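You operate a simulated robot arm through the tools that you are given. There is no shell and no other tool. Be economical: measure what you need, move in short steps, check, and stop when the job is done.

Carry out the task below with a simulated robot arm. There is one attempt and no reset: what you move stays moved.

TASK
Fetch the tall lined glass and stand it on the crumpet on the dishwasher side worktop. Then put the strainer on the dishwasher side worktop.

It is judged by the outcome, as a careful person would: the job done as asked, and still so three seconds after it is handed in. It fails if anything else is knocked over, pushed out of place, dropped, spilled or broken.

THE ROBOT
A 7-joint arm with a two-finger parallel gripper, fixed in place. Base frame: the origin is at the foot of the arm, x ahead of it, y to its left, z up. Lengths are in cm, angles in rad, forces in N, time in s.
With the tool pointing down near the work surface it reaches from about 28 to 68 cm from the base axis. Its first joint turns from -1.152 to 1.152 rad. Payload 1.57 kg.
Tool frame: the origin (TCP) lies between the finger pads and is the grasp point; the fingertips stand 3 cm ahead of it; z points along the fingers, y is the line along which they close. The gripper opens to 11 cm. The fingers are 2.4 cm wide and 1.2 cm thick; the gripper's body (4.8 by 11.2 cm) begins 7.8 cm behind the TCP.
Orientation is that of the tool frame in the base frame, as [roll, pitch, yaw] about the fixed x, y, z axes, in that order (R = Rz(yaw) Ry(pitch) Rx(roll)). With the fingers straight down and closing along the base's y, the tool's x points along the base's -x, its y along +y and its z along -z.

THE INTERFACE
- The arm moves only by the tool nudge_tool. Its argument "motion" is a list that holds one entry, the list of rows, each a list of 7 numbers: the shift along the base's x, y, z in units of 250 mm (1.0 is 250 mm), then the turn, a rotation vector about the base's x, y, z in units of 180 degrees (1.0 is 180 degrees), then the finger opening in m, from 0 to 0.11. In form: [[[tx, ty, tz, wx, wy, wz, claw], ...]]. A call has 1 to 12 rows; each row is the pose to reach, as a shift and turn from the pose commanded when the call began. A call with a number of a shift or a turn outside -1 to 1 is refused whole. A row lasts 0.2 s, in which the tool goes at most 5 cm and 0.15 rad; a call with a longer step from one row to the next is refused whole, and so is a gripper value outside its range. A pose out of reach is approached as far as the arm can. The call stops where the force on the tool passes 40 N (or 10 N more than at its start, if that is more) or the arm is blocked; 0.2 s more then pass. The fingers move at their own pace (about 10.8 cm/s each) and stop on an object; they squeeze with about 21 N. The grip force told is the motor's: it shows also when the fingers shut on nothing. Time passes only in rows, and 0.2 s behind the last, so rows that repeat a pose let the fingers close. It gives the time, the measured TCP pose, the force on the tool (base axes), the opening and the grip force at its end, in the units of the frame above (readings bear some noise), and new pictures: "pictures" is both (left out), scene, wrist or none.
- Cameras (640 x 400 px; columns grow to the right, rows downward): "scene" is fixed at [16.64, -39.22, 140.52]; the picture's right is [0.77, -0.63, 0.00], its down [-0.35, -0.43, -0.83] and it looks along [0.52, 0.64, -0.56] (base axes); focal length 280 px, centre (320, 200). "wrist" rides on the gripper at [-3.6, 0, -8] in the tool frame; the picture's right is [0.00, -1.00, 0.00], its down [0.97, 0.00, -0.24] and it looks along [0.24, 0.00, 0.97] (tool axes); focal length 218 px, centre (320, 200).
- measure_at(camera, pixels): for up to 12 pixels [column, row] of the newest picture of that camera ("zoom" is the newest enlarged one), the place [x, y, z] in the base frame of the surface seen there, good to about 0.2 cm. No time passes.
- close_up(camera, box): a new picture of the part [left, top, right, bottom] of that camera's present view, enlarged. No time passes.
- close_job(): hands the job in; it is judged then, once.

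Work in short steps. Measure before you move; look again where a grasp or a placing could have gone wrong, and mend it. You have 80 turns and 120 pictures in all, the two below and enlarged ones among them. Open the gripper and draw the arm clear of the work before you hand the job in, unless the task says otherwise; then end with one line.

The tools are called after "Call:" by a JSON object that holds its "api" and its "payload". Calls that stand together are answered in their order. nudge_tool: Moves the arm, as the interface text tells. Its arguments: {"type":"object","properties":{"motion":{"type":"array","items":{"type":"array","items":{"type":"array","items":{"type":"number"}}}},"pictures":{"type":"string","enum":["both","scene","wrist","none"]}},"required":["motion"]} The other tools are called the same way: measure_at (camera, pixels) gives the place of the surface under pixels of a picture; close_up (camera, box) takes an enlarged picture of a part of a camera's view; close_job () hands the job in.

At the start:

```text
time: 0.0
tcp_pos: [33.01, 0.55, 124.88]
tool_rot: [-3.141, 0.0, 3.14]
wrist_force: [0.1, -0.8, -0.2]
opening: 10.99
finger_force: 0.0
```

scene: 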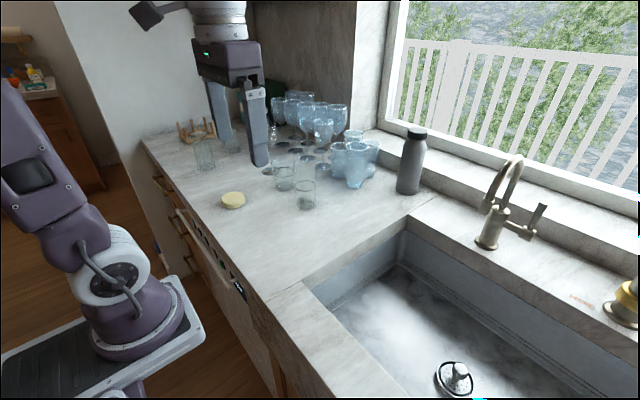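
wrist: 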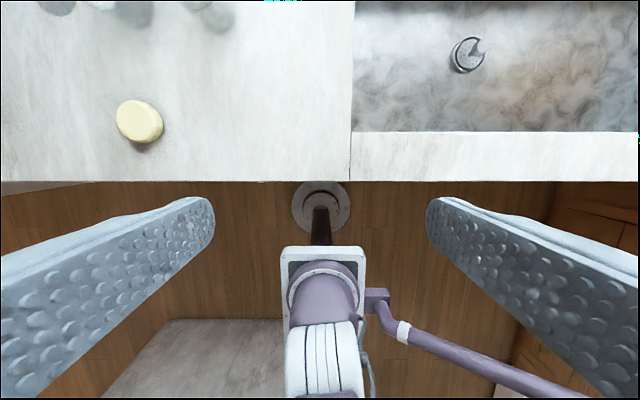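

The scene shows a crumpet at (233,200), several glasses, and the strainer in the sink at (455,378). I take close-ups to tell the glasses apart.

Call:
{"api": "close_up", "payload": {"camera": "scene", "box": [140, 80, 400, 240]}}

Call:
{"api": "close_up", "payload": {"camera": "scene", "box": [400, 330, 510, 400]}}

Call:
{"api": "measure_at", "payload": {"camera": "scene", "pixels": [[233, 197], [456, 368], [458, 392], [204, 150], [284, 180], [306, 195], [250, 250], [410, 350], [306, 206], [205, 168]]}}

```text
2.46 times, centred on (270, 160) of scene
```

zoom: 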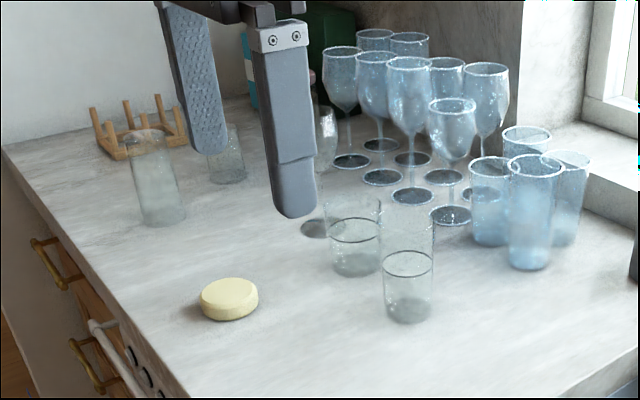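

```text
5.71 times, centred on (455, 365) of scene
```

zoom: 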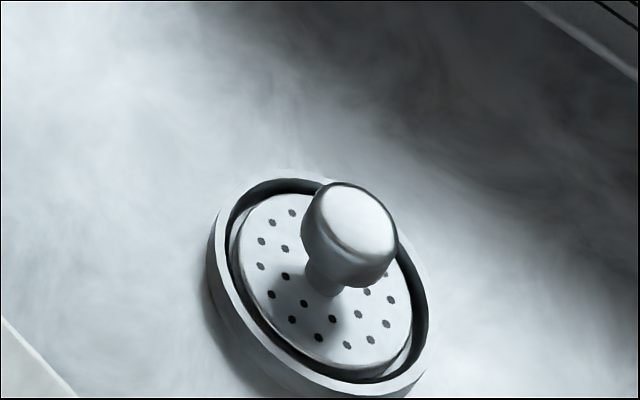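

```text
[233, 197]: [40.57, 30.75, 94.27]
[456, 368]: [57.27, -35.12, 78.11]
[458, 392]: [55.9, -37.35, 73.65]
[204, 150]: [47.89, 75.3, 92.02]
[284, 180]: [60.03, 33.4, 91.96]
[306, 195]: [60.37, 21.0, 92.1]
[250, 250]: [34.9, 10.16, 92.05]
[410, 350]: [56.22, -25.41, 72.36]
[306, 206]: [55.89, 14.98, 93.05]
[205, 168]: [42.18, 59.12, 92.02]
```

The tall lined glass is the front one near (306,190), standing at about (56.4,16.6) with its rim near z=107. The crumpet is at about (40.6,30.7) and the worktop at z=92. I move high above the glass to look at it with the wrist camera.

Call:
{"api": "nudge_tool", "payload": {"motion": [[[0.11, 0.08, 0, 0, 0, 0, 0.11], [0.22, 0.16, 0, 0, 0, 0, 0.11], [0.33, 0.24, 0, 0, 0, 0, 0.11], [0.44, 0.32, 0, 0, 0, 0, 0.11], [0.55, 0.4, 0, 0, 0, 0, 0.11], [0.66, 0.48, 0, 0, 0, 0, 0.11], [0.76, 0.56, 0, 0, 0, 0, 0.11], [0.84, 0.62, 0, 0, 0, 0, 0.11], [0.84, 0.62, 0, 0, 0, 0, 0.11]]]}}

```text
time: 2.0
tcp_pos: [53.01, 15.52, 124.79]
tool_rot: [3.141, 0.0, -3.142]
wrist_force: [-0.2, 0.3, 0.0]
opening: 11.02
finger_force: 0.0
out of reach, approached as far as the arm can: row 8, 9
```

scene: 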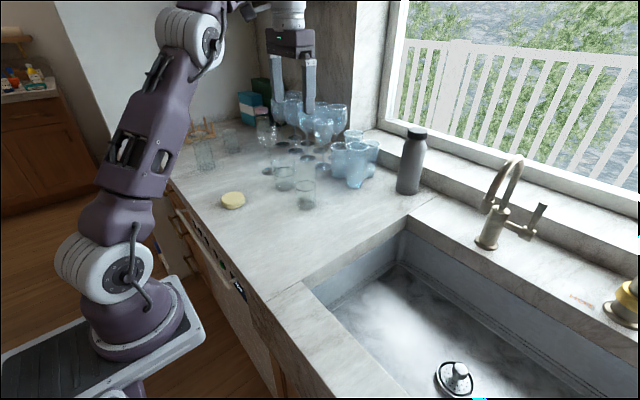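
wrist: 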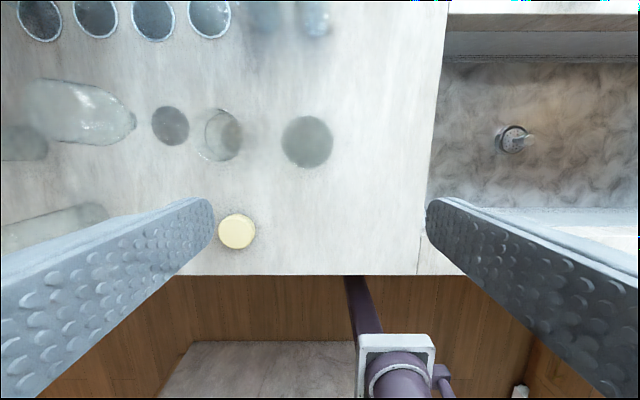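

The wrist view shows the tall glass's base disk near (307,142), the short lined glass near (222,135) and the crumpet at (237,231). I measure them.

Call:
{"api": "measure_at", "payload": {"camera": "wrist", "pixels": [[307, 142], [282, 142], [333, 142], [307, 118], [307, 167], [222, 135], [237, 231], [219, 231], [256, 231], [237, 214], [237, 248], [170, 125]]}}

Call:
{"api": "close_up", "payload": {"camera": "wrist", "box": [130, 60, 400, 260]}}

Call:
{"api": "close_up", "payload": {"camera": "scene", "box": [180, 100, 400, 240]}}

```text
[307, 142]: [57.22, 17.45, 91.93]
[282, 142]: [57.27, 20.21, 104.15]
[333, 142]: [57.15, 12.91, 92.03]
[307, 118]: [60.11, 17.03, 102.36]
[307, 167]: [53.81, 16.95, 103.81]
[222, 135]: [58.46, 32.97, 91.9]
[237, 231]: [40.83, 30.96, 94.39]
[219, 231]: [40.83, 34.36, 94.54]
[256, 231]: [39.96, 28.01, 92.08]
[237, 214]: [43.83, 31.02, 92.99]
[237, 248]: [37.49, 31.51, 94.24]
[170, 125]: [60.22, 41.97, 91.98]
```

```text
2.00 times, centred on (265, 160) of wrist
```

zoom: 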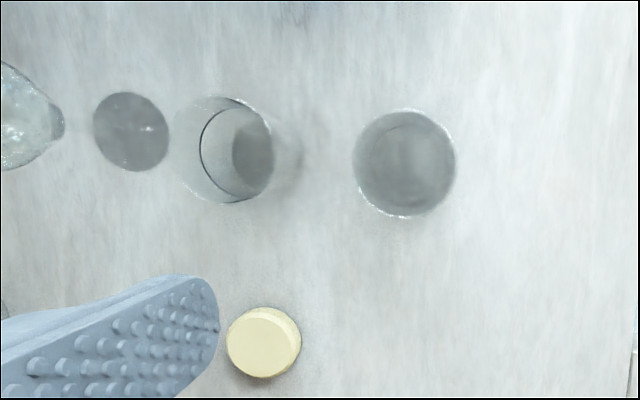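

```text
2.86 times, centred on (290, 170) of scene
```

zoom: 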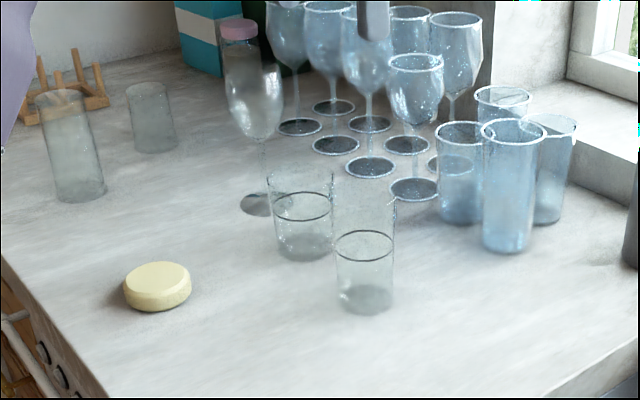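

The tall glass's centre is about (57.1,17.1), rim radius 3.2, rim z about 104. The short lined glass's near edge is at y≈26.6. The crumpet's centre is (40.9,31.1) with its top at 94.4. I descend to just above the rim with the opening at 9 cm.

Call:
{"api": "nudge_tool", "payload": {"motion": [[[0, 0.03, -0.15, 0, 0, 0, 0.09], [0, 0.06, -0.3, 0, 0, 0, 0.09], [0.06, 0.06, -0.42, 0, 0, 0, 0.09], [0.16, 0.06, -0.5, 0, 0, 0, 0.09], [0.16, 0.06, -0.5, 0, 0, 0, 0.09]]]}}

```text
time: 3.2
tcp_pos: [57.0, 16.88, 112.18]
tool_rot: [3.141, 0.0, 3.141]
wrist_force: [-0.4, -0.7, 0.2]
opening: 9.02
finger_force: 0.1
```

scene: 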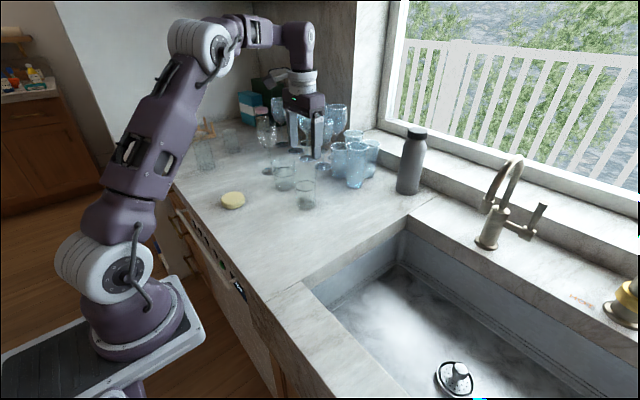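
wrist: 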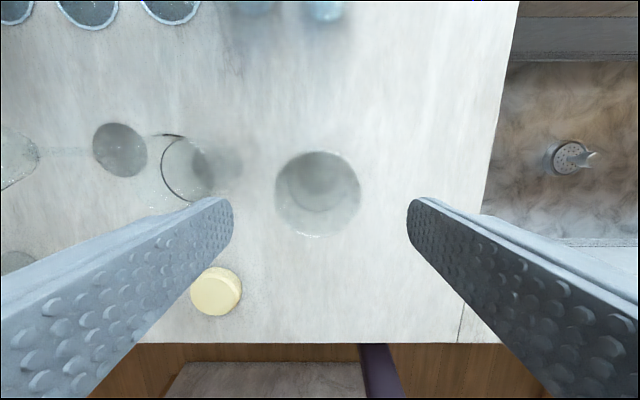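

The rim (cols 275–361, rows 151–238) centres at about (57.1,17.0), right between the fingers. I descend to z≈100 and close.

Call:
{"api": "nudge_tool", "payload": {"motion": [[[0.003, 0.006, -0.12, 0, 0, 0, 0.09], [0.003, 0.006, -0.24, 0, 0, 0, 0.09], [0.003, 0.006, -0.36, 0, 0, 0, 0.09], [0.003, 0.006, -0.488, 0, 0, 0, 0.09], [0.003, 0.006, -0.488, 0, 0, 0, 0.09]]]}}

```text
time: 4.4
tcp_pos: [57.09, 16.9, 99.93]
tool_rot: [3.141, 0.0, 3.141]
wrist_force: [0.6, -0.3, -0.6]
opening: 9.01
finger_force: 0.0
```

scene: 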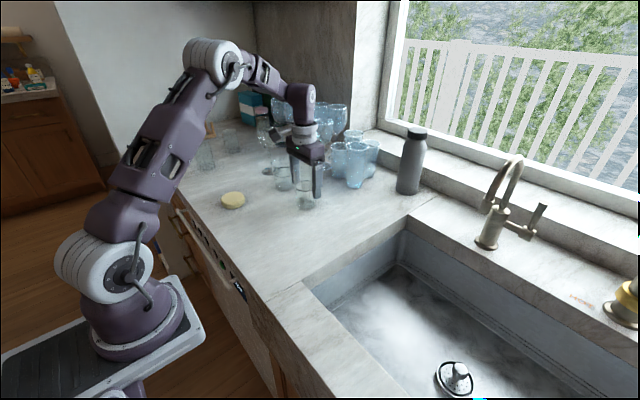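
wrist: 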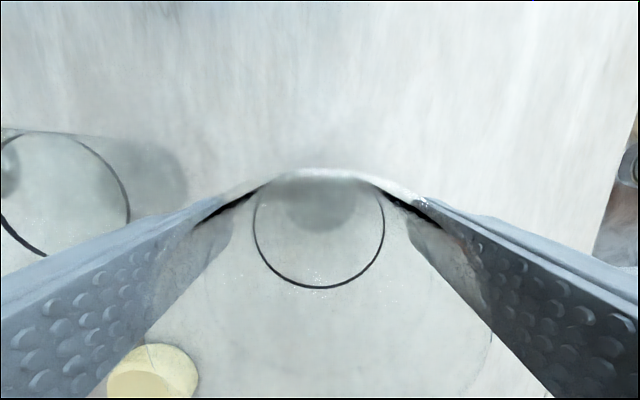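

The glass stands between the pads. I close and lift slightly.

Call:
{"api": "nudge_tool", "payload": {"motion": [[[0, 0, 0, 0, 0, 0, 0.05], [0, 0, 0, 0, 0, 0, 0.05], [0, 0, 0, 0, 0, 0, 0.05], [0, 0, 0, 0, 0, 0, 0.05]]]}}

```text
time: 5.4
tcp_pos: [57.14, 16.98, 100.06]
tool_rot: [-3.141, 0.0, -3.141]
wrist_force: [0.3, 0.1, -0.3]
opening: 6.47
finger_force: 21.2
```

scene: 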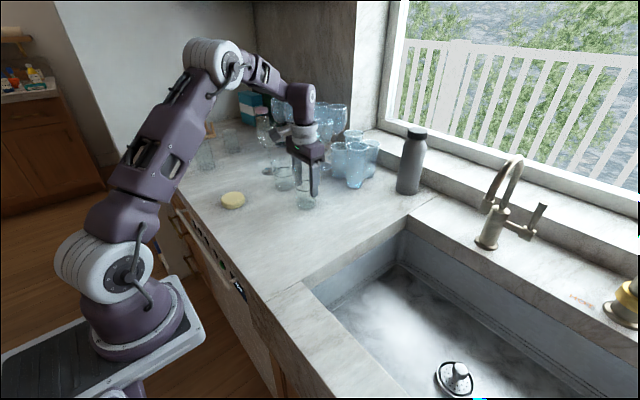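
wrist: 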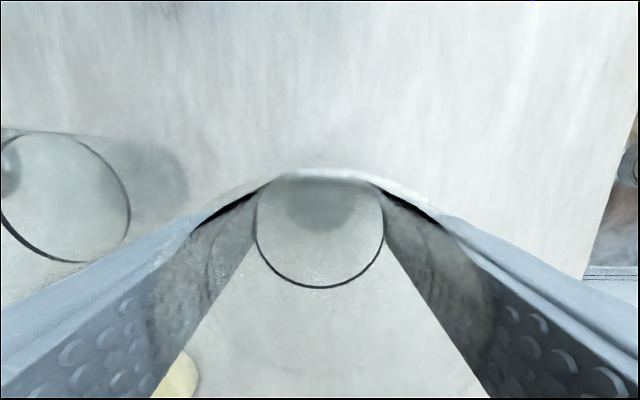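

The glass is held (opening 6.47, 21 N). I lift 10 cm and carry it above the crumpet, moving back in x first to clear the short glass.

Call:
{"api": "nudge_tool", "payload": {"motion": [[[0, 0, 0.12, 0, 0, 0, 0.05], [0, 0, 0.26, 0, 0, 0, 0.05], [0, 0, 0.38, 0, 0, 0, 0.05], [-0.14, 0.03, 0.4, 0, 0, 0, 0.05], [-0.29, 0.1, 0.4, 0, 0, 0, 0.05], [-0.42, 0.2, 0.4, 0, 0, 0, 0.05], [-0.53, 0.31, 0.4, 0, 0, 0, 0.05], [-0.6, 0.43, 0.4, 0, 0, 0, 0.05], [-0.65, 0.53, 0.4, 0, 0, 0, 0.05], [-0.65, 0.565, 0.4, 0, 0, 0, 0.05], [-0.65, 0.565, 0.4, 0, 0, 0, 0.05]]]}}

```text
time: 7.8
tcp_pos: [40.76, 31.1, 110.14]
tool_rot: [-3.141, -0.001, -3.141]
wrist_force: [0.2, 0.2, -1.7]
opening: 6.49
finger_force: 21.2
```

scene: 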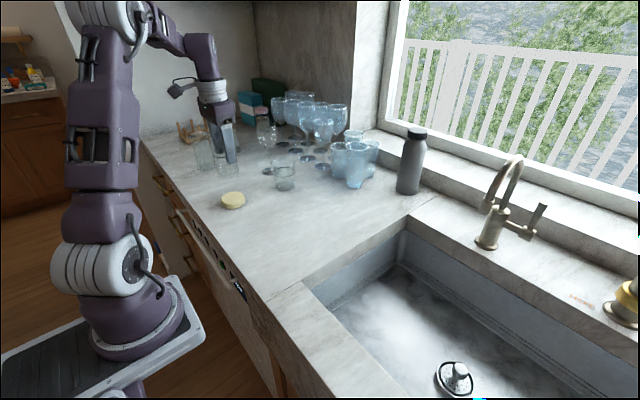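
wrist: 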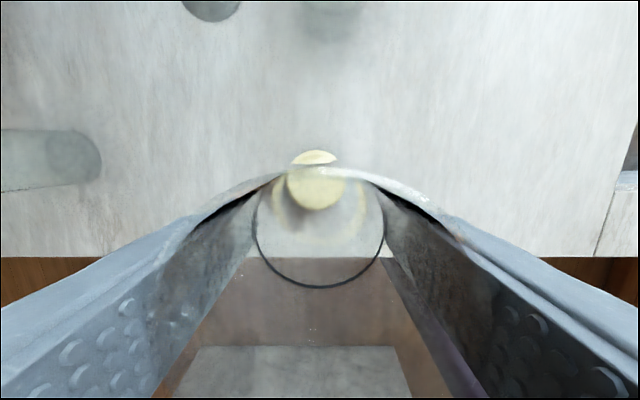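

Held well. I measure the crumpet again from here and zoom in on its position below the glass.

Call:
{"api": "close_up", "payload": {"camera": "wrist", "box": [240, 130, 400, 230]}}

Call:
{"api": "close_up", "payload": {"camera": "scene", "box": [180, 130, 300, 220]}}

Call:
{"api": "measure_at", "payload": {"camera": "scene", "pixels": [[221, 199], [246, 197], [233, 191], [233, 207], [233, 199], [223, 196], [244, 196]]}}

```text
4.00 times, centred on (320, 180) of wrist
```

zoom: 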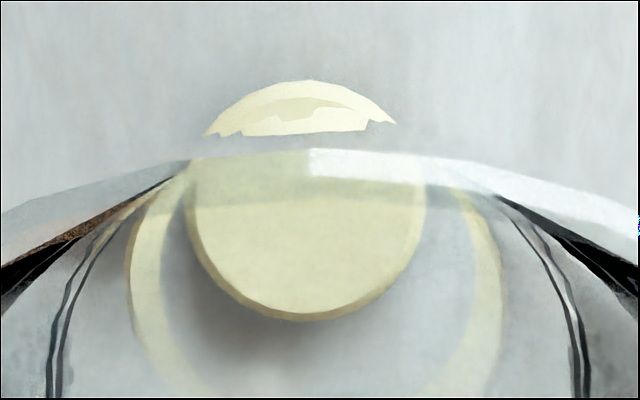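

```text
4.44 times, centred on (240, 175) of scene
```

zoom: 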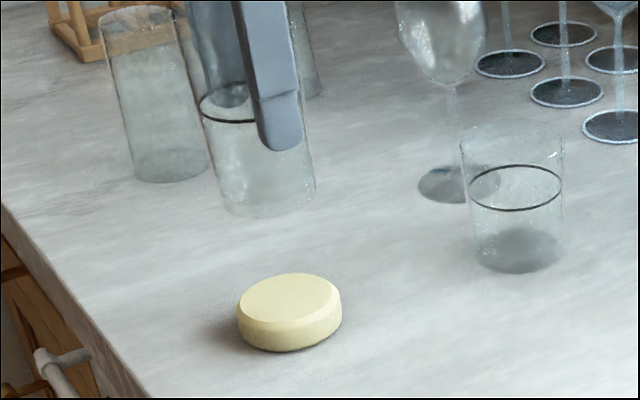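

```text
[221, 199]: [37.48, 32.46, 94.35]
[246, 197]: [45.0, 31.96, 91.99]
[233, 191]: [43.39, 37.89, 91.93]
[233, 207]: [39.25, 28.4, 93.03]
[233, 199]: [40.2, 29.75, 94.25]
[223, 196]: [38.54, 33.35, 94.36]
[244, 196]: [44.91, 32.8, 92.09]
```

Combining the silhouettes seen from the different sides, the crumpet's centre comes to about (40.7,31.4) and its top to 94.35. I shift 0.3 cm in y and lower the glass to about 0.4 cm above it.

Call:
{"api": "nudge_tool", "payload": {"motion": [[[0, 0.012, -0.06, 0, 0, 0, 0.05], [0, 0.012, -0.15, 0, 0, 0, 0.05], [0, 0.012, -0.24, 0, 0, 0, 0.05], [0, 0.012, -0.29, 0, 0, 0, 0.05], [0, 0.012, -0.295, 0, 0, 0, 0.05]]]}}

Call:
{"api": "close_up", "payload": {"camera": "scene", "box": [180, 130, 300, 220]}}

```text
time: 9.0
tcp_pos: [40.73, 31.48, 102.76]
tool_rot: [3.14, 0.0, -3.141]
wrist_force: [-0.9, 0.3, -3.0]
opening: 6.48
finger_force: 21.1
```

scene: 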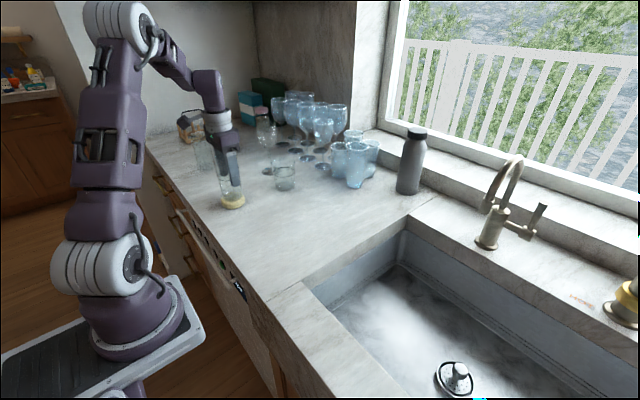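
wrist: 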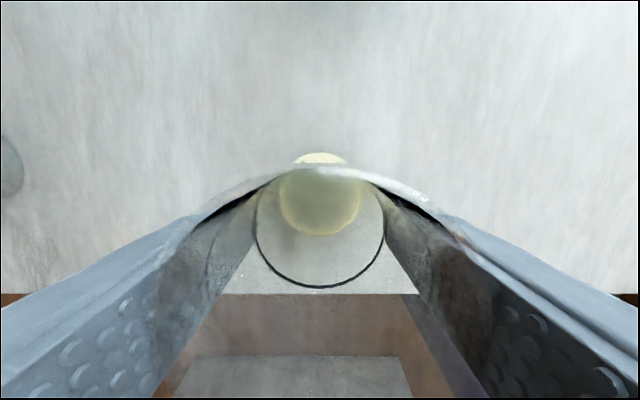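

```text
4.44 times, centred on (240, 175) of scene
```

zoom: 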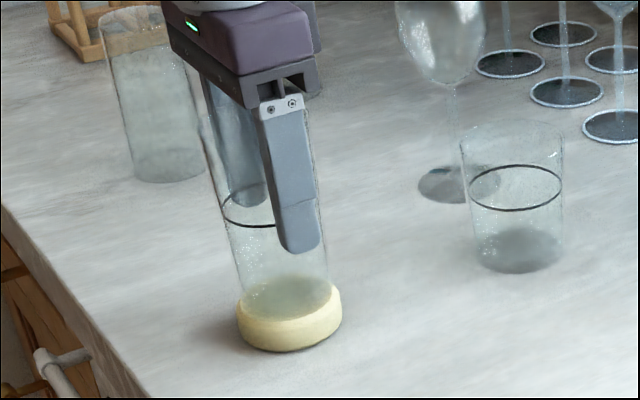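

The glass base is centred over the crumpet, with its ellipse inside the crumpet's top face. I lower gently until I get a contact force.

Call:
{"api": "nudge_tool", "payload": {"motion": [[[0, 0, -0.006, 0, 0, 0, 0.05], [0, 0, -0.012, 0, 0, 0, 0.05], [0, 0, -0.012, 0, 0, 0, 0.05]]], "pictures": "none"}}

Call:
{"api": "close_up", "payload": {"camera": "scene", "box": [200, 160, 270, 220]}}

```text
time: 9.8
tcp_pos: [40.82, 31.43, 102.48]
tool_rot: [3.141, 0.0, 3.141]
wrist_force: [0.0, 0.5, -2.1]
opening: 6.47
finger_force: 20.8
```

```text
6.67 times, centred on (235, 190) of scene
```

zoom: 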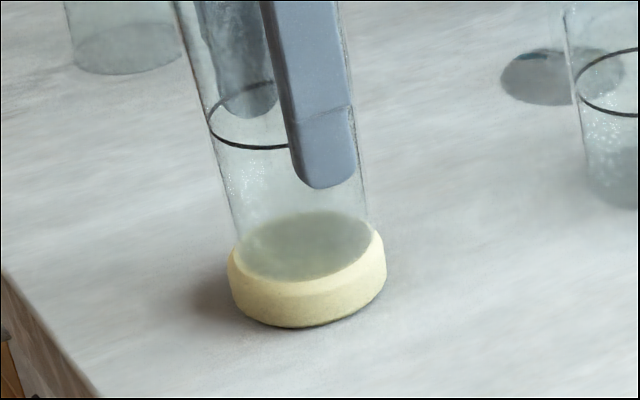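

Still no contact (−2.1 N is about the glass's weight). I go on down in tiny steps.

Call:
{"api": "nudge_tool", "payload": {"motion": [[[0, 0, -0.004, 0, 0, 0, 0.05], [0, 0, -0.008, 0, 0, 0, 0.05], [0, 0, -0.008, 0, 0, 0, 0.05]]], "pictures": "none"}}

```text
time: 10.6
tcp_pos: [40.82, 31.47, 102.23]
tool_rot: [3.14, 0.002, 3.141]
wrist_force: [-1.3, 0.2, 12.5]
opening: 6.49
finger_force: 21.0
```

Contact: the force reads +12.5 N. I raise 0.1 cm to relieve the push, then open slowly.

Call:
{"api": "nudge_tool", "payload": {"motion": [[[0, 0, 0.004, 0, 0, 0, 0.05], [0, 0, 0.004, 0, 0, 0, 0.068], [0, 0, 0.004, 0, 0, 0, 0.075], [0, 0, 0.004, 0, 0, 0, 0.085], [0, 0, 0.004, 0, 0, 0, 0.09], [0, 0, 0.004, 0, 0, 0, 0.09]]]}}

Call:
{"api": "close_up", "payload": {"camera": "scene", "box": [200, 140, 280, 220]}}

```text
time: 12.0
tcp_pos: [40.79, 31.54, 102.31]
tool_rot: [3.141, 0.0, 3.141]
wrist_force: [-0.1, 1.0, -0.2]
opening: 9.02
finger_force: 0.1
```

scene: 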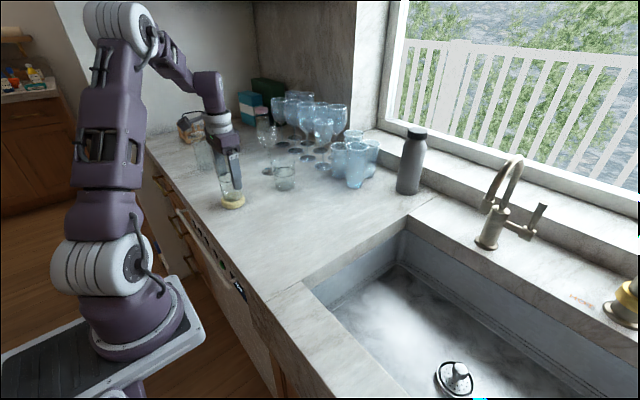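
wrist: 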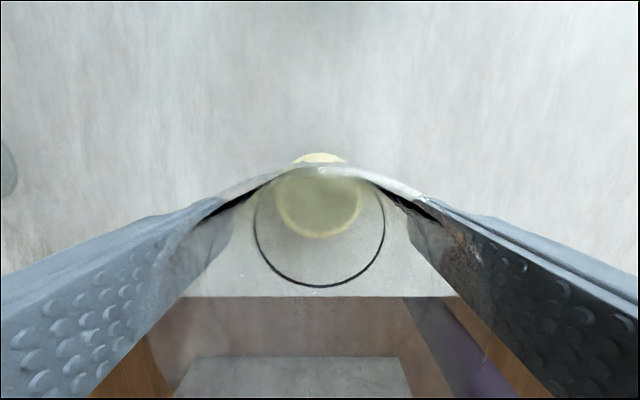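

```text
5.00 times, centred on (240, 180) of scene
```

zoom: 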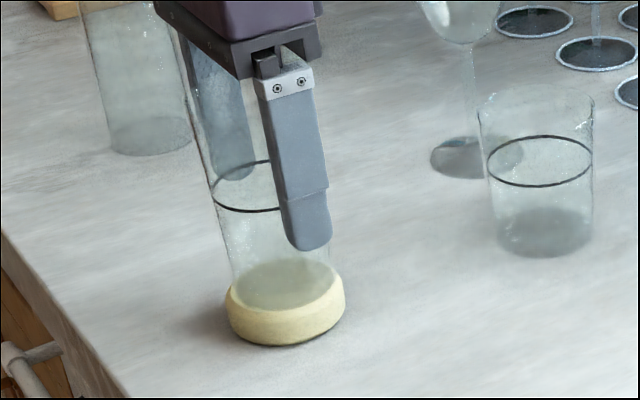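

The glass stands freely on the crumpet. I raise the tool straight up 15 cm, then swing toward the sink.

Call:
{"api": "nudge_tool", "payload": {"motion": [[[0, 0, 0.1, 0, 0, 0, 0.09], [0, 0, 0.25, 0, 0, 0, 0.09], [0, 0, 0.4, 0, 0, 0, 0.09], [0, 0, 0.55, 0, 0, 0, 0.09], [0, 0, 0.68, 0, 0, 0, 0.09], [0.02, -0.18, 0.68, 0, 0, 0, 0.09], [0.04, -0.36, 0.68, 0, 0, 0, 0.09], [0.06, -0.54, 0.68, 0, 0, 0, 0.09], [0.08, -0.72, 0.68, 0, 0, 0, 0.09], [0.1, -0.9, 0.68, 0, 0, 0, 0.09]]], "pictures": "scene"}}

```text
time: 14.2
tcp_pos: [43.51, 8.69, 119.18]
tool_rot: [-3.141, -0.001, 3.139]
wrist_force: [0.0, -0.2, 0.2]
opening: 9.02
finger_force: 0.1
```

scene: 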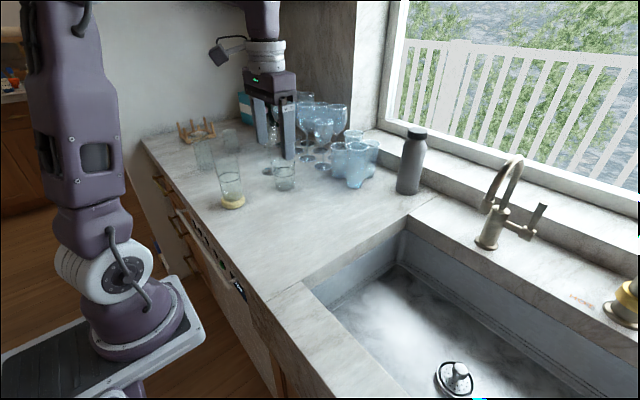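

I continue to over the sink.

Call:
{"api": "nudge_tool", "payload": {"motion": [[[0.03, -0.16, 0, 0, 0, 0, 0.08], [0.06, -0.34, 0, 0, 0, 0, 0.08], [0.1, -0.52, 0, 0, 0, 0, 0.08], [0.14, -0.7, 0, 0, 0, 0, 0.08], [0.18, -0.86, 0, 0, 0, 0, 0.08], [0.22, -1.0, 0, 0, 0, 0, 0.08], [0.22, -1.0, 0, 0, 0, 0, 0.08]]]}}

```text
time: 15.8
tcp_pos: [48.83, -16.0, 119.32]
tool_rot: [-3.14, 0.001, -3.141]
wrist_force: [1.0, -0.6, -0.3]
opening: 8.0
finger_force: 0.1
```

scene: 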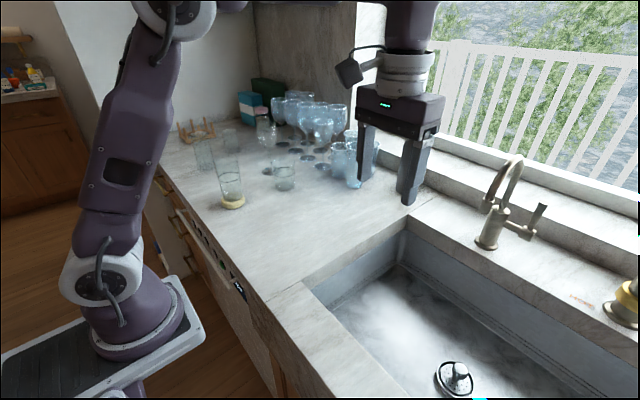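
wrist: 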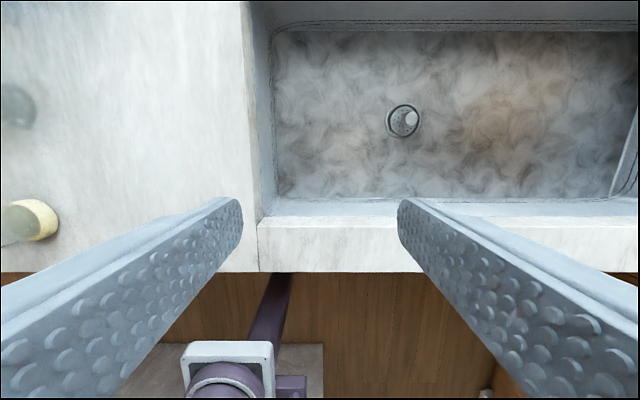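

The wrist view shows the strainer at (403,120). I measure it together with the sink walls.

Call:
{"api": "close_up", "payload": {"camera": "wrist", "box": [360, 90, 450, 150]}}

Call:
{"api": "measure_at", "payload": {"camera": "wrist", "pixels": [[411, 117], [390, 121], [404, 136], [340, 120], [340, 198], [340, 190], [340, 224], [340, 212], [340, 35], [340, 22], [620, 180], [256, 120]]}}

Call:
{"api": "measure_at", "payload": {"camera": "scene", "pixels": [[460, 372], [456, 367], [460, 380], [443, 375], [330, 380], [330, 300], [518, 158], [490, 245], [420, 135]]}}

```text
6.67 times, centred on (405, 120) of wrist
```

zoom: 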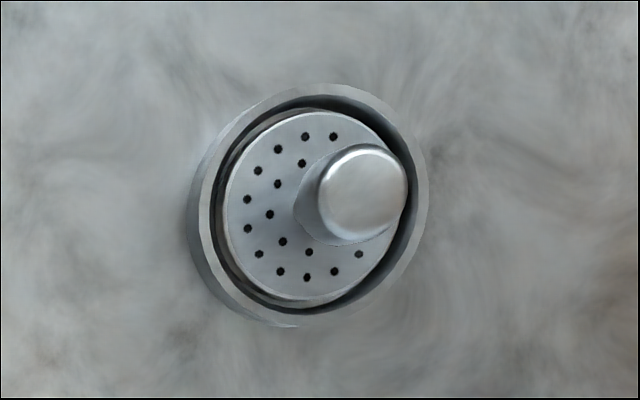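

```text
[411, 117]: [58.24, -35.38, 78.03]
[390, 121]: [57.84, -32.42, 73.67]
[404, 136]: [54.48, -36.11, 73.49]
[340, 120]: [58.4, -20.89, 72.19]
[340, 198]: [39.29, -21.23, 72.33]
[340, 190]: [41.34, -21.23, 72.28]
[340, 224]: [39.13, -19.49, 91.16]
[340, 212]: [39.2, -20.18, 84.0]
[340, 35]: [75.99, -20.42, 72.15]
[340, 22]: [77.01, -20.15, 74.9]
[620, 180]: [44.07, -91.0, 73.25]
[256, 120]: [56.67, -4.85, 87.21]
```

```text
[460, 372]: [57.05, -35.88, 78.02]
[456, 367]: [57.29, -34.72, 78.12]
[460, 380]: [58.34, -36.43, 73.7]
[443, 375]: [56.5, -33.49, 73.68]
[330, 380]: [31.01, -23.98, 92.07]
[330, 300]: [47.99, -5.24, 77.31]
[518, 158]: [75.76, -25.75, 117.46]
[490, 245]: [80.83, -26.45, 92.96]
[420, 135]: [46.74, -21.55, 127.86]
```

The sink spans x 39–77 and its floor is at 72.2. The strainer's knob is centred at about (57.6,-35.5) with its top at 78.1, on a plate with its rim at z≈73.7. I go above it, lowering to z≈95.

Call:
{"api": "nudge_tool", "payload": {"motion": [[[0.03, -0.12, -0.1, 0, 0, 0, 0.07], [0.06, -0.24, -0.22, 0, 0, 0, 0.07], [0.1, -0.36, -0.34, 0, 0, 0, 0.07], [0.14, -0.48, -0.46, 0, 0, 0, 0.07], [0.2, -0.58, -0.58, 0, 0, 0, 0.07], [0.26, -0.66, -0.7, 0, 0, 0, 0.07], [0.31, -0.73, -0.82, 0, 0, 0, 0.07], [0.35, -0.78, -0.92, 0, 0, 0, 0.07], [0.35, -0.78, -0.96, 0, 0, 0, 0.07]]]}}

```text
time: 17.8
tcp_pos: [57.39, -35.47, 95.22]
tool_rot: [-3.141, 0.0, 3.139]
wrist_force: [0.5, -0.2, 0.6]
opening: 7.0
finger_force: 0.1
out of reach, approached as far as the arm can: row 8
```

scene: 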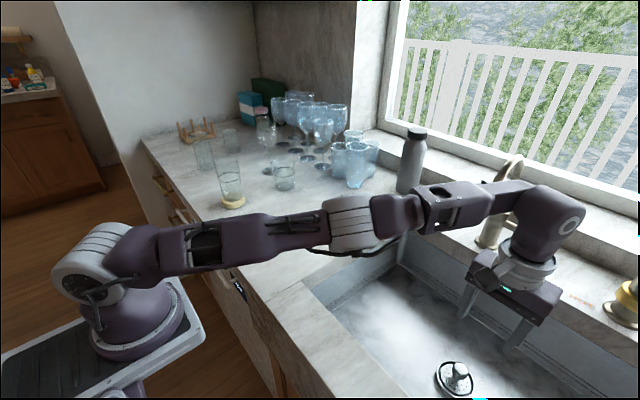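
wrist: 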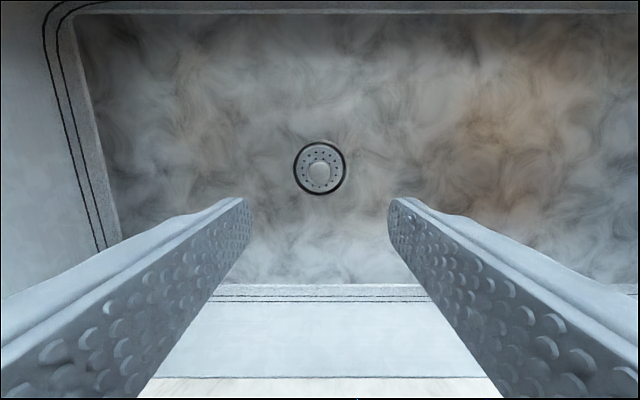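

Now the knob at (319,170) works out to (58.2,-35.4). The forearm looks low over the sink's front edge, so I measure its height before going deeper.

Call:
{"api": "measure_at", "payload": {"camera": "scene", "pixels": [[350, 205], [370, 255], [400, 230], [430, 230], [480, 210], [530, 190], [550, 240], [250, 240], [90, 250], [180, 220], [350, 252], [515, 282]]}}

Call:
{"api": "measure_at", "payload": {"camera": "wrist", "pixels": [[320, 170], [320, 162], [312, 170], [328, 170], [300, 170], [340, 170], [320, 190]]}}

Call:
{"api": "close_up", "payload": {"camera": "wrist", "box": [270, 130, 370, 210]}}

```text
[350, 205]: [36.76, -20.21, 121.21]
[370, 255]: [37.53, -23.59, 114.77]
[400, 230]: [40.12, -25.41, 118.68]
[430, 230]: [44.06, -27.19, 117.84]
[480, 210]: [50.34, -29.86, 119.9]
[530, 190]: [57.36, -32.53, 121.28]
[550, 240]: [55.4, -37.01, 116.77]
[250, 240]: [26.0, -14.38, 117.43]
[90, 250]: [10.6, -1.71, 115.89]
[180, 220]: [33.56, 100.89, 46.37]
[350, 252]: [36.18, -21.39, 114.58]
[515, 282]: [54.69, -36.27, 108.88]
```

```text
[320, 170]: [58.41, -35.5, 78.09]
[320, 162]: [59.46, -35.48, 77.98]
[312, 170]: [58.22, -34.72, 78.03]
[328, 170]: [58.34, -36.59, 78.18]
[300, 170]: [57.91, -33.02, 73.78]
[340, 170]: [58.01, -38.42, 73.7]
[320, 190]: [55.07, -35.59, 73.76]
```

```text
5.00 times, centred on (320, 170) of wrist
```

zoom: 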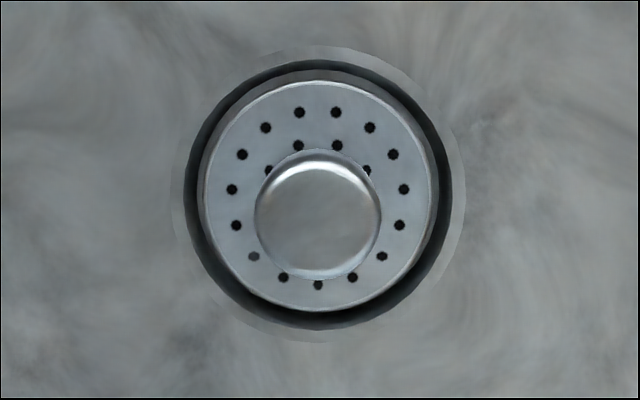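

The forearm's axis is at z≈118 and it should drop to about 105, above the rim at 92. I descend in stages: first 10 cm, shifting x by +0.9.

Call:
{"api": "nudge_tool", "payload": {"motion": [[[0, 0, -0.12, 0, 0, 0, 0.07], [0.01, 0, -0.24, 0, 0, 0, 0.07], [0.024, 0, -0.36, 0, 0, 0, 0.06], [0.036, 0, -0.44, 0, 0, 0, 0.06], [0.036, 0, -0.44, 0, 0, 0, 0.06]]]}}

```text
time: 19.0
tcp_pos: [58.19, -35.46, 84.4]
tool_rot: [-3.14, 0.001, 3.141]
wrist_force: [-0.5, -0.3, -0.7]
opening: 6.0
finger_force: 0.0
```

scene: 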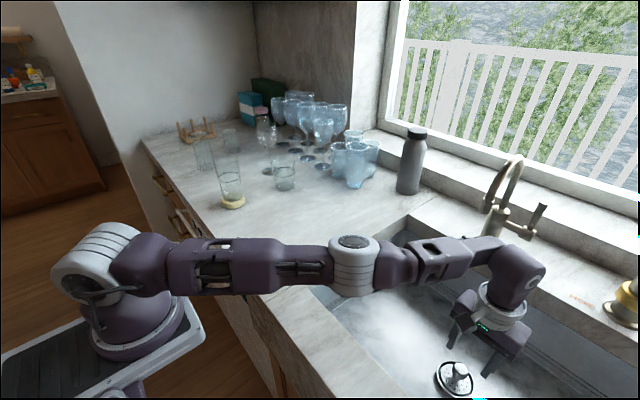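
wrist: 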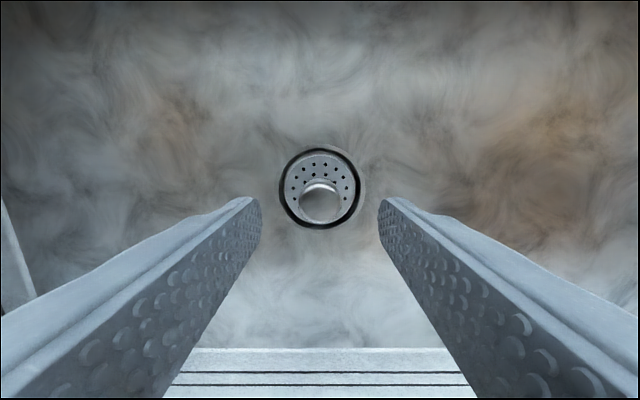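

The knob at (319,202) is at (58.1,-35.4), between the fingers. I check the elbow's clearance, then descend to z≈77.5.

Call:
{"api": "measure_at", "payload": {"camera": "scene", "pixels": [[355, 245], [355, 265], [355, 285], [355, 294], [400, 265], [250, 285], [250, 265]]}}

Call:
{"api": "nudge_tool", "payload": {"motion": [[[0, 0, -0.08, 0, 0, 0, 0.06], [0, 0, -0.16, 0, 0, 0, 0.06], [0, 0, -0.22, 0, 0, 0, 0.06], [0, 0, -0.27, 0, 0, 0, 0.06], [0, 0, -0.27, 0, 0, 0, 0.06]]]}}

```text
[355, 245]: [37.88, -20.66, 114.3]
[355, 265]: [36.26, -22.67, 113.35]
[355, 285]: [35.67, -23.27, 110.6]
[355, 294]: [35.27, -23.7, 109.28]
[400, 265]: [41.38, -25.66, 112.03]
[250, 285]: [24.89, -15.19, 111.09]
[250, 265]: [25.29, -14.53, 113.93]
```

```text
time: 20.2
tcp_pos: [57.54, -35.05, 77.6]
tool_rot: [-3.141, 0.001, 3.141]
wrist_force: [-0.7, 0.0, 0.6]
opening: 6.0
finger_force: 0.1
out of reach, approached as far as the arm can: row 1, 2, 3, 4, 5
```

scene: 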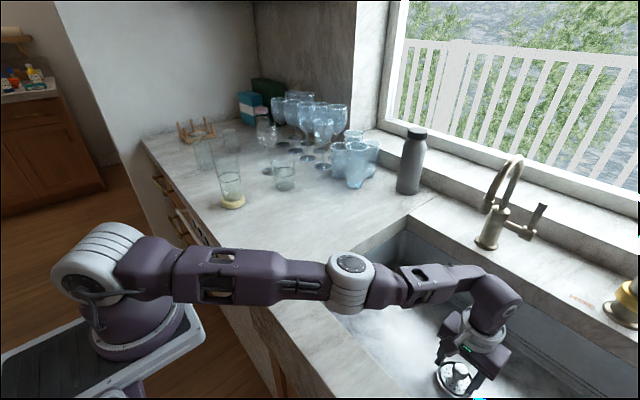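
wrist: 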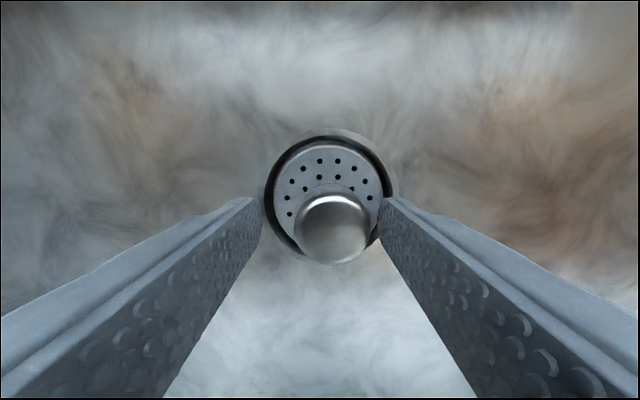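

The reach limit left the tool at (57.54,-35.05), while the knob at col 332 is about 0.65 farther in x and 0.4 in −y. I tilt the tool 0.06 rad outward to gain reach and centre on the knob.

Call:
{"api": "nudge_tool", "payload": {"motion": [[[0.0, 0, 0, -0.005, -0.008, 0, 0.06], [0.01, -0.008, 0, -0.01, -0.0163, 0, 0.06], [0.026, -0.016, 0, -0.01, -0.0163, 0, 0.06], [0.026, -0.016, 0, -0.01, -0.0163, 0, 0.06]]]}}

```text
time: 21.2
tcp_pos: [58.33, -35.5, 77.7]
tool_rot: [-3.111, 0.052, 3.141]
wrist_force: [0.0, 0.1, -0.2]
opening: 5.96
finger_force: 0.1
```

scene: 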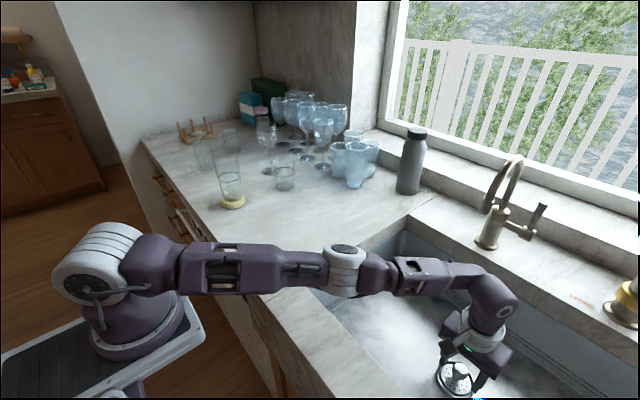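
wrist: 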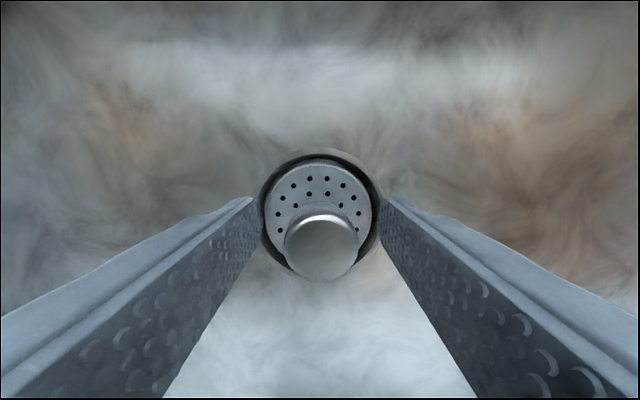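

Reached, and the knob at (321,246) is centred. I close on it.

Call:
{"api": "nudge_tool", "payload": {"motion": [[[0, 0, -0.004, 0, 0, 0, 0.02], [0, 0, -0.004, 0, 0, 0, 0.015], [0, 0, -0.004, 0, 0, 0, 0.015], [0, 0, -0.004, 0, 0, 0, 0.015]]], "pictures": "wrist"}}

```text
time: 22.2
tcp_pos: [58.32, -35.28, 77.59]
tool_rot: [-3.11, 0.051, 3.141]
wrist_force: [-0.1, -0.5, 5.1]
opening: 2.88
finger_force: 20.7
```

wrist: 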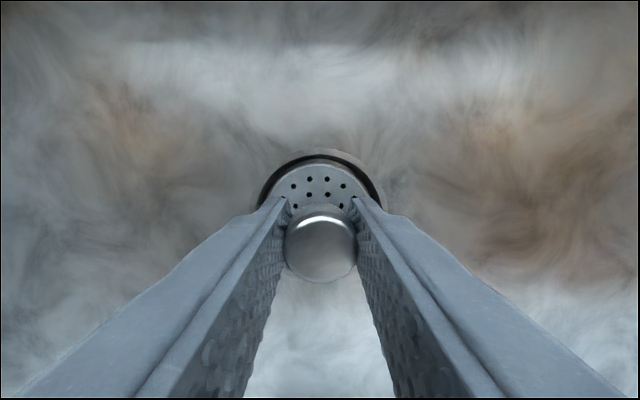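

The knob is gripped at 2.88 cm with 20.7 N. I lift a few cm and look.

Call:
{"api": "nudge_tool", "payload": {"motion": [[[0, 0, 0.04, 0, 0, 0, 0.015], [0, 0, 0.1, 0, 0, 0, 0.015], [-0.01, 0.005, 0.18, 0, 0, 0, 0.015], [-0.02, 0.01, 0.26, 0, 0, 0, 0.015], [-0.03, 0.02, 0.32, 0, 0, 0, 0.015]]]}}

Call:
{"api": "close_up", "payload": {"camera": "scene", "box": [400, 280, 560, 400]}}

```text
time: 23.4
tcp_pos: [58.23, -35.52, 79.79]
tool_rot: [-3.111, 0.049, -3.139]
wrist_force: [0.6, 0.4, -0.1]
opening: 2.84
finger_force: 20.8
out of reach, approached as far as the arm can: row 2, 3, 4, 5
```

scene: 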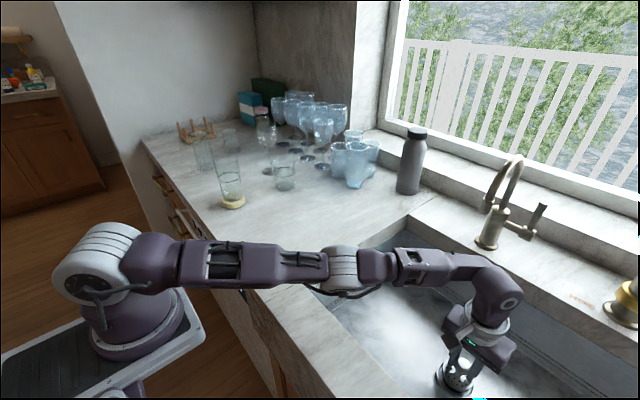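
wrist: 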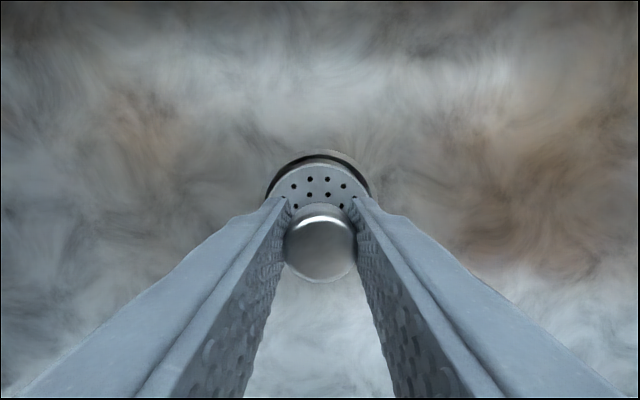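

```text
3.33 times, centred on (480, 340) of scene
```

zoom: 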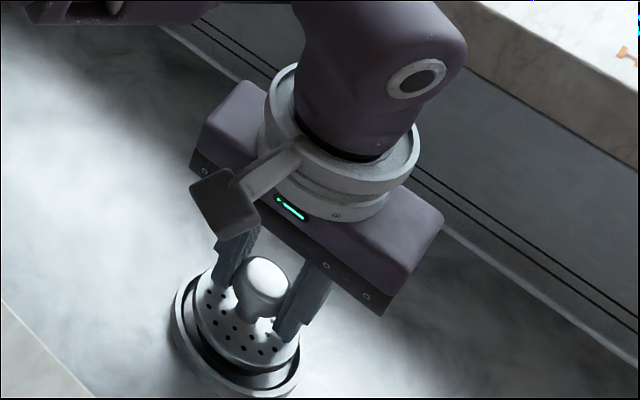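

The strainer's disc is coming up out of the drain ring, but the tilted pose stopped at z 79.8. I go on upward with a slight inward pull and untilting.

Call:
{"api": "nudge_tool", "payload": {"motion": [[[-0.005, 0.003, 0.02, 0.003, 0.005, 0, 0.015], [-0.01, 0.006, 0.05, 0.006, 0.01, 0, 0.015], [-0.02, 0.012, 0.1, 0.01, 0.0163, 0, 0.015], [-0.03, 0.018, 0.16, 0.01, 0.0163, 0, 0.015], [-0.04, 0.025, 0.2, 0.01, 0.0163, 0, 0.015]]]}}

Call:
{"api": "close_up", "payload": {"camera": "scene", "box": [400, 280, 560, 400]}}

```text
time: 24.6
tcp_pos: [57.78, -33.98, 83.65]
tool_rot: [3.13, -0.011, -3.097]
wrist_force: [0.1, -0.1, -1.8]
opening: 2.84
finger_force: 21.1
out of reach, approached as far as the arm can: row 5
```

scene: 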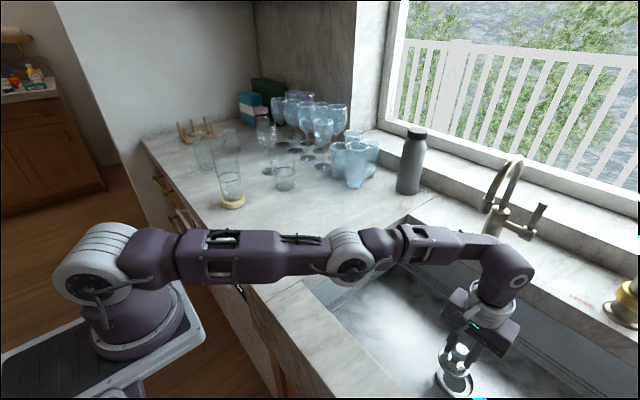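
wrist: 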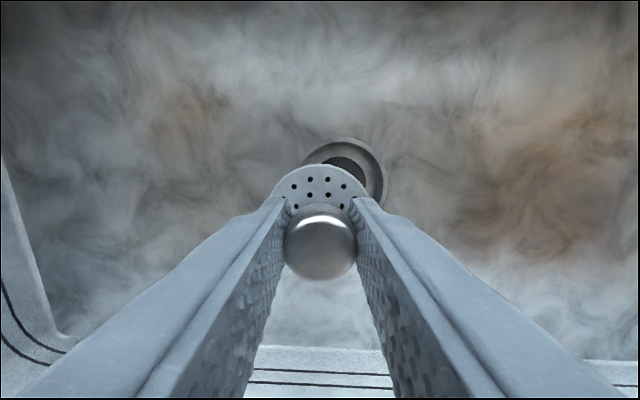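

```text
3.33 times, centred on (480, 340) of scene
```

zoom: 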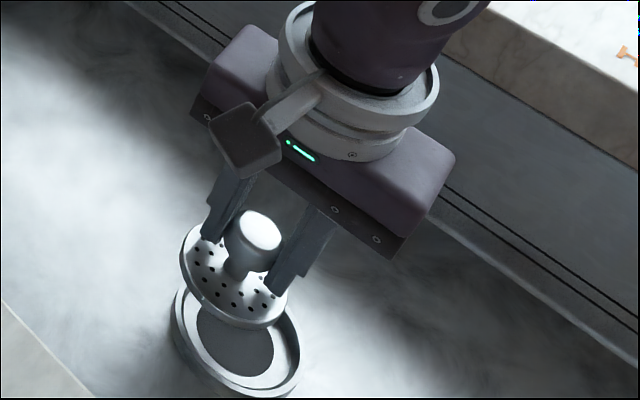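

The strainer is out: a thin disc with its knob held, and the drain ring stays in the sink. I straighten the tool while retreating upward and inward.

Call:
{"api": "nudge_tool", "payload": {"motion": [[[-0.05, 0.04, 0.08, -0.001, -0.001, -0.004, 0.015], [-0.11, 0.08, 0.18, -0.002, -0.002, -0.008, 0.015], [-0.17, 0.12, 0.3, -0.0037, -0.0035, -0.012, 0.015], [-0.22, 0.16, 0.42, -0.0037, -0.0035, -0.0142, 0.015], [-0.26, 0.2, 0.56, -0.0037, -0.0035, -0.0142, 0.015], [-0.3, 0.24, 0.7, -0.0037, -0.0035, -0.0142, 0.015], [-0.32, 0.32, 0.82, -0.0037, -0.0035, -0.0142, 0.015], [-0.34, 0.46, 0.86, -0.0037, -0.0035, -0.0142, 0.015], [-0.36, 0.62, 0.86, -0.0037, -0.0035, -0.0142, 0.015], [-0.38, 0.78, 0.86, -0.0037, -0.0035, -0.0142, 0.015], [-0.38, 0.9, 0.86, -0.0037, -0.0035, -0.0142, 0.015], [-0.38, 0.9, 0.86, -0.0037, -0.0035, -0.0142, 0.015]]]}}

```text
time: 27.2
tcp_pos: [57.84, -33.96, 83.71]
tool_rot: [3.129, -0.011, -3.101]
wrist_force: [0.0, -0.1, -0.7]
opening: 2.84
finger_force: 21.1
out of reach, approached as far as the arm can: row 1, 2, 3, 4, 5, 6, 7, 8, 9, 10, 11, 12
```

scene: 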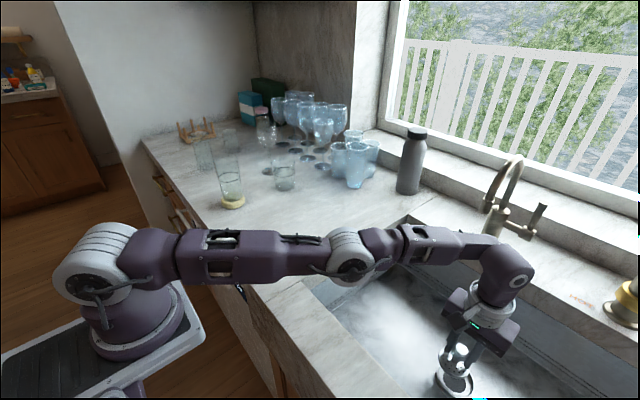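
wrist: 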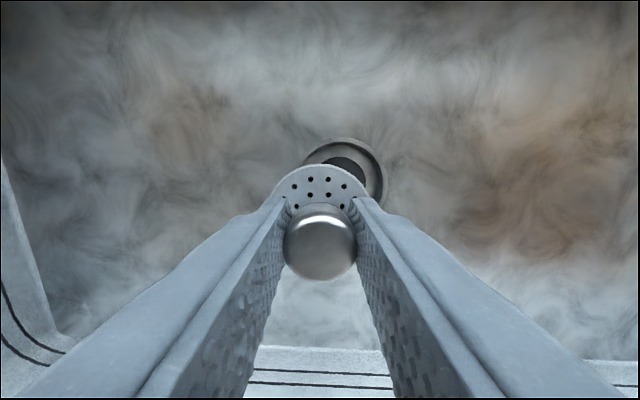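

The solver got stuck at near-full extension. I try a small motion only, swinging in +y and a little in −x with no rotation.

Call:
{"api": "nudge_tool", "payload": {"motion": [[[0.0, 0.02, 0, 0, 0, 0, 0.015], [0, 0.05, 0, 0, 0, 0, 0.015], [0, 0.08, 0, 0, 0, 0, 0.015]]], "pictures": "scene"}}

```text
time: 28.0
tcp_pos: [57.17, -32.95, 83.43]
tool_rot: [3.13, -0.012, -3.101]
wrist_force: [-0.9, -0.2, -0.8]
opening: 2.85
finger_force: 21.5
```

scene: 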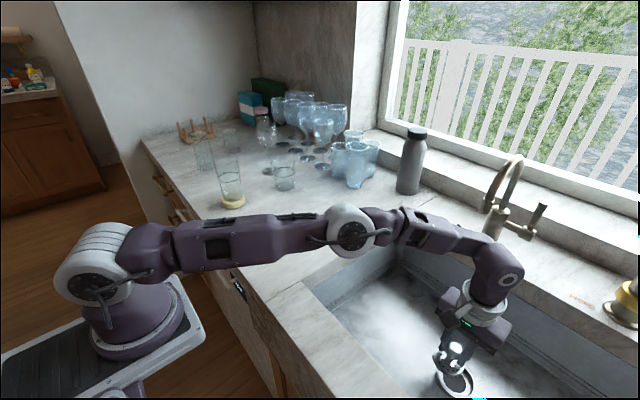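

It is free and the elbow is now bent upward. I continue inward and up in smaller steps.

Call:
{"api": "nudge_tool", "payload": {"motion": [[[-0.03, 0.02, 0.03, 0, 0, 0, 0.015], [-0.07, 0.05, 0.08, 0, 0, 0, 0.015], [-0.12, 0.08, 0.15, 0, 0, 0, 0.015], [-0.17, 0.11, 0.24, 0, 0, 0, 0.015], [-0.22, 0.14, 0.34, 0, 0, 0, 0.015], [-0.26, 0.17, 0.46, 0, 0, 0, 0.015], [-0.29, 0.2, 0.6, 0, 0, 0, 0.015], [-0.3, 0.23, 0.74, 0, 0, 0, 0.015], [-0.3, 0.24, 0.86, 0, 0, 0, 0.015], [-0.3, 0.24, 0.86, 0, 0, 0, 0.015]]]}}

```text
time: 30.2
tcp_pos: [49.56, -27.52, 104.94]
tool_rot: [3.13, -0.012, -3.1]
wrist_force: [0.0, 0.0, -0.5]
opening: 2.84
finger_force: 20.4
```

scene: 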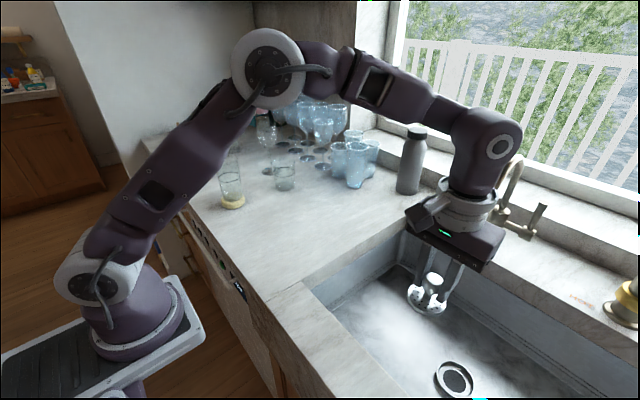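
wrist: 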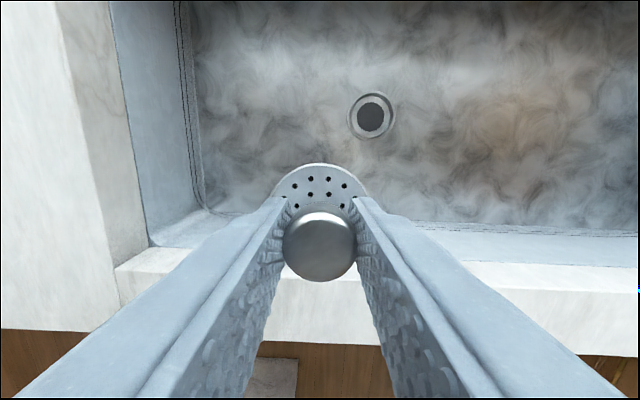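

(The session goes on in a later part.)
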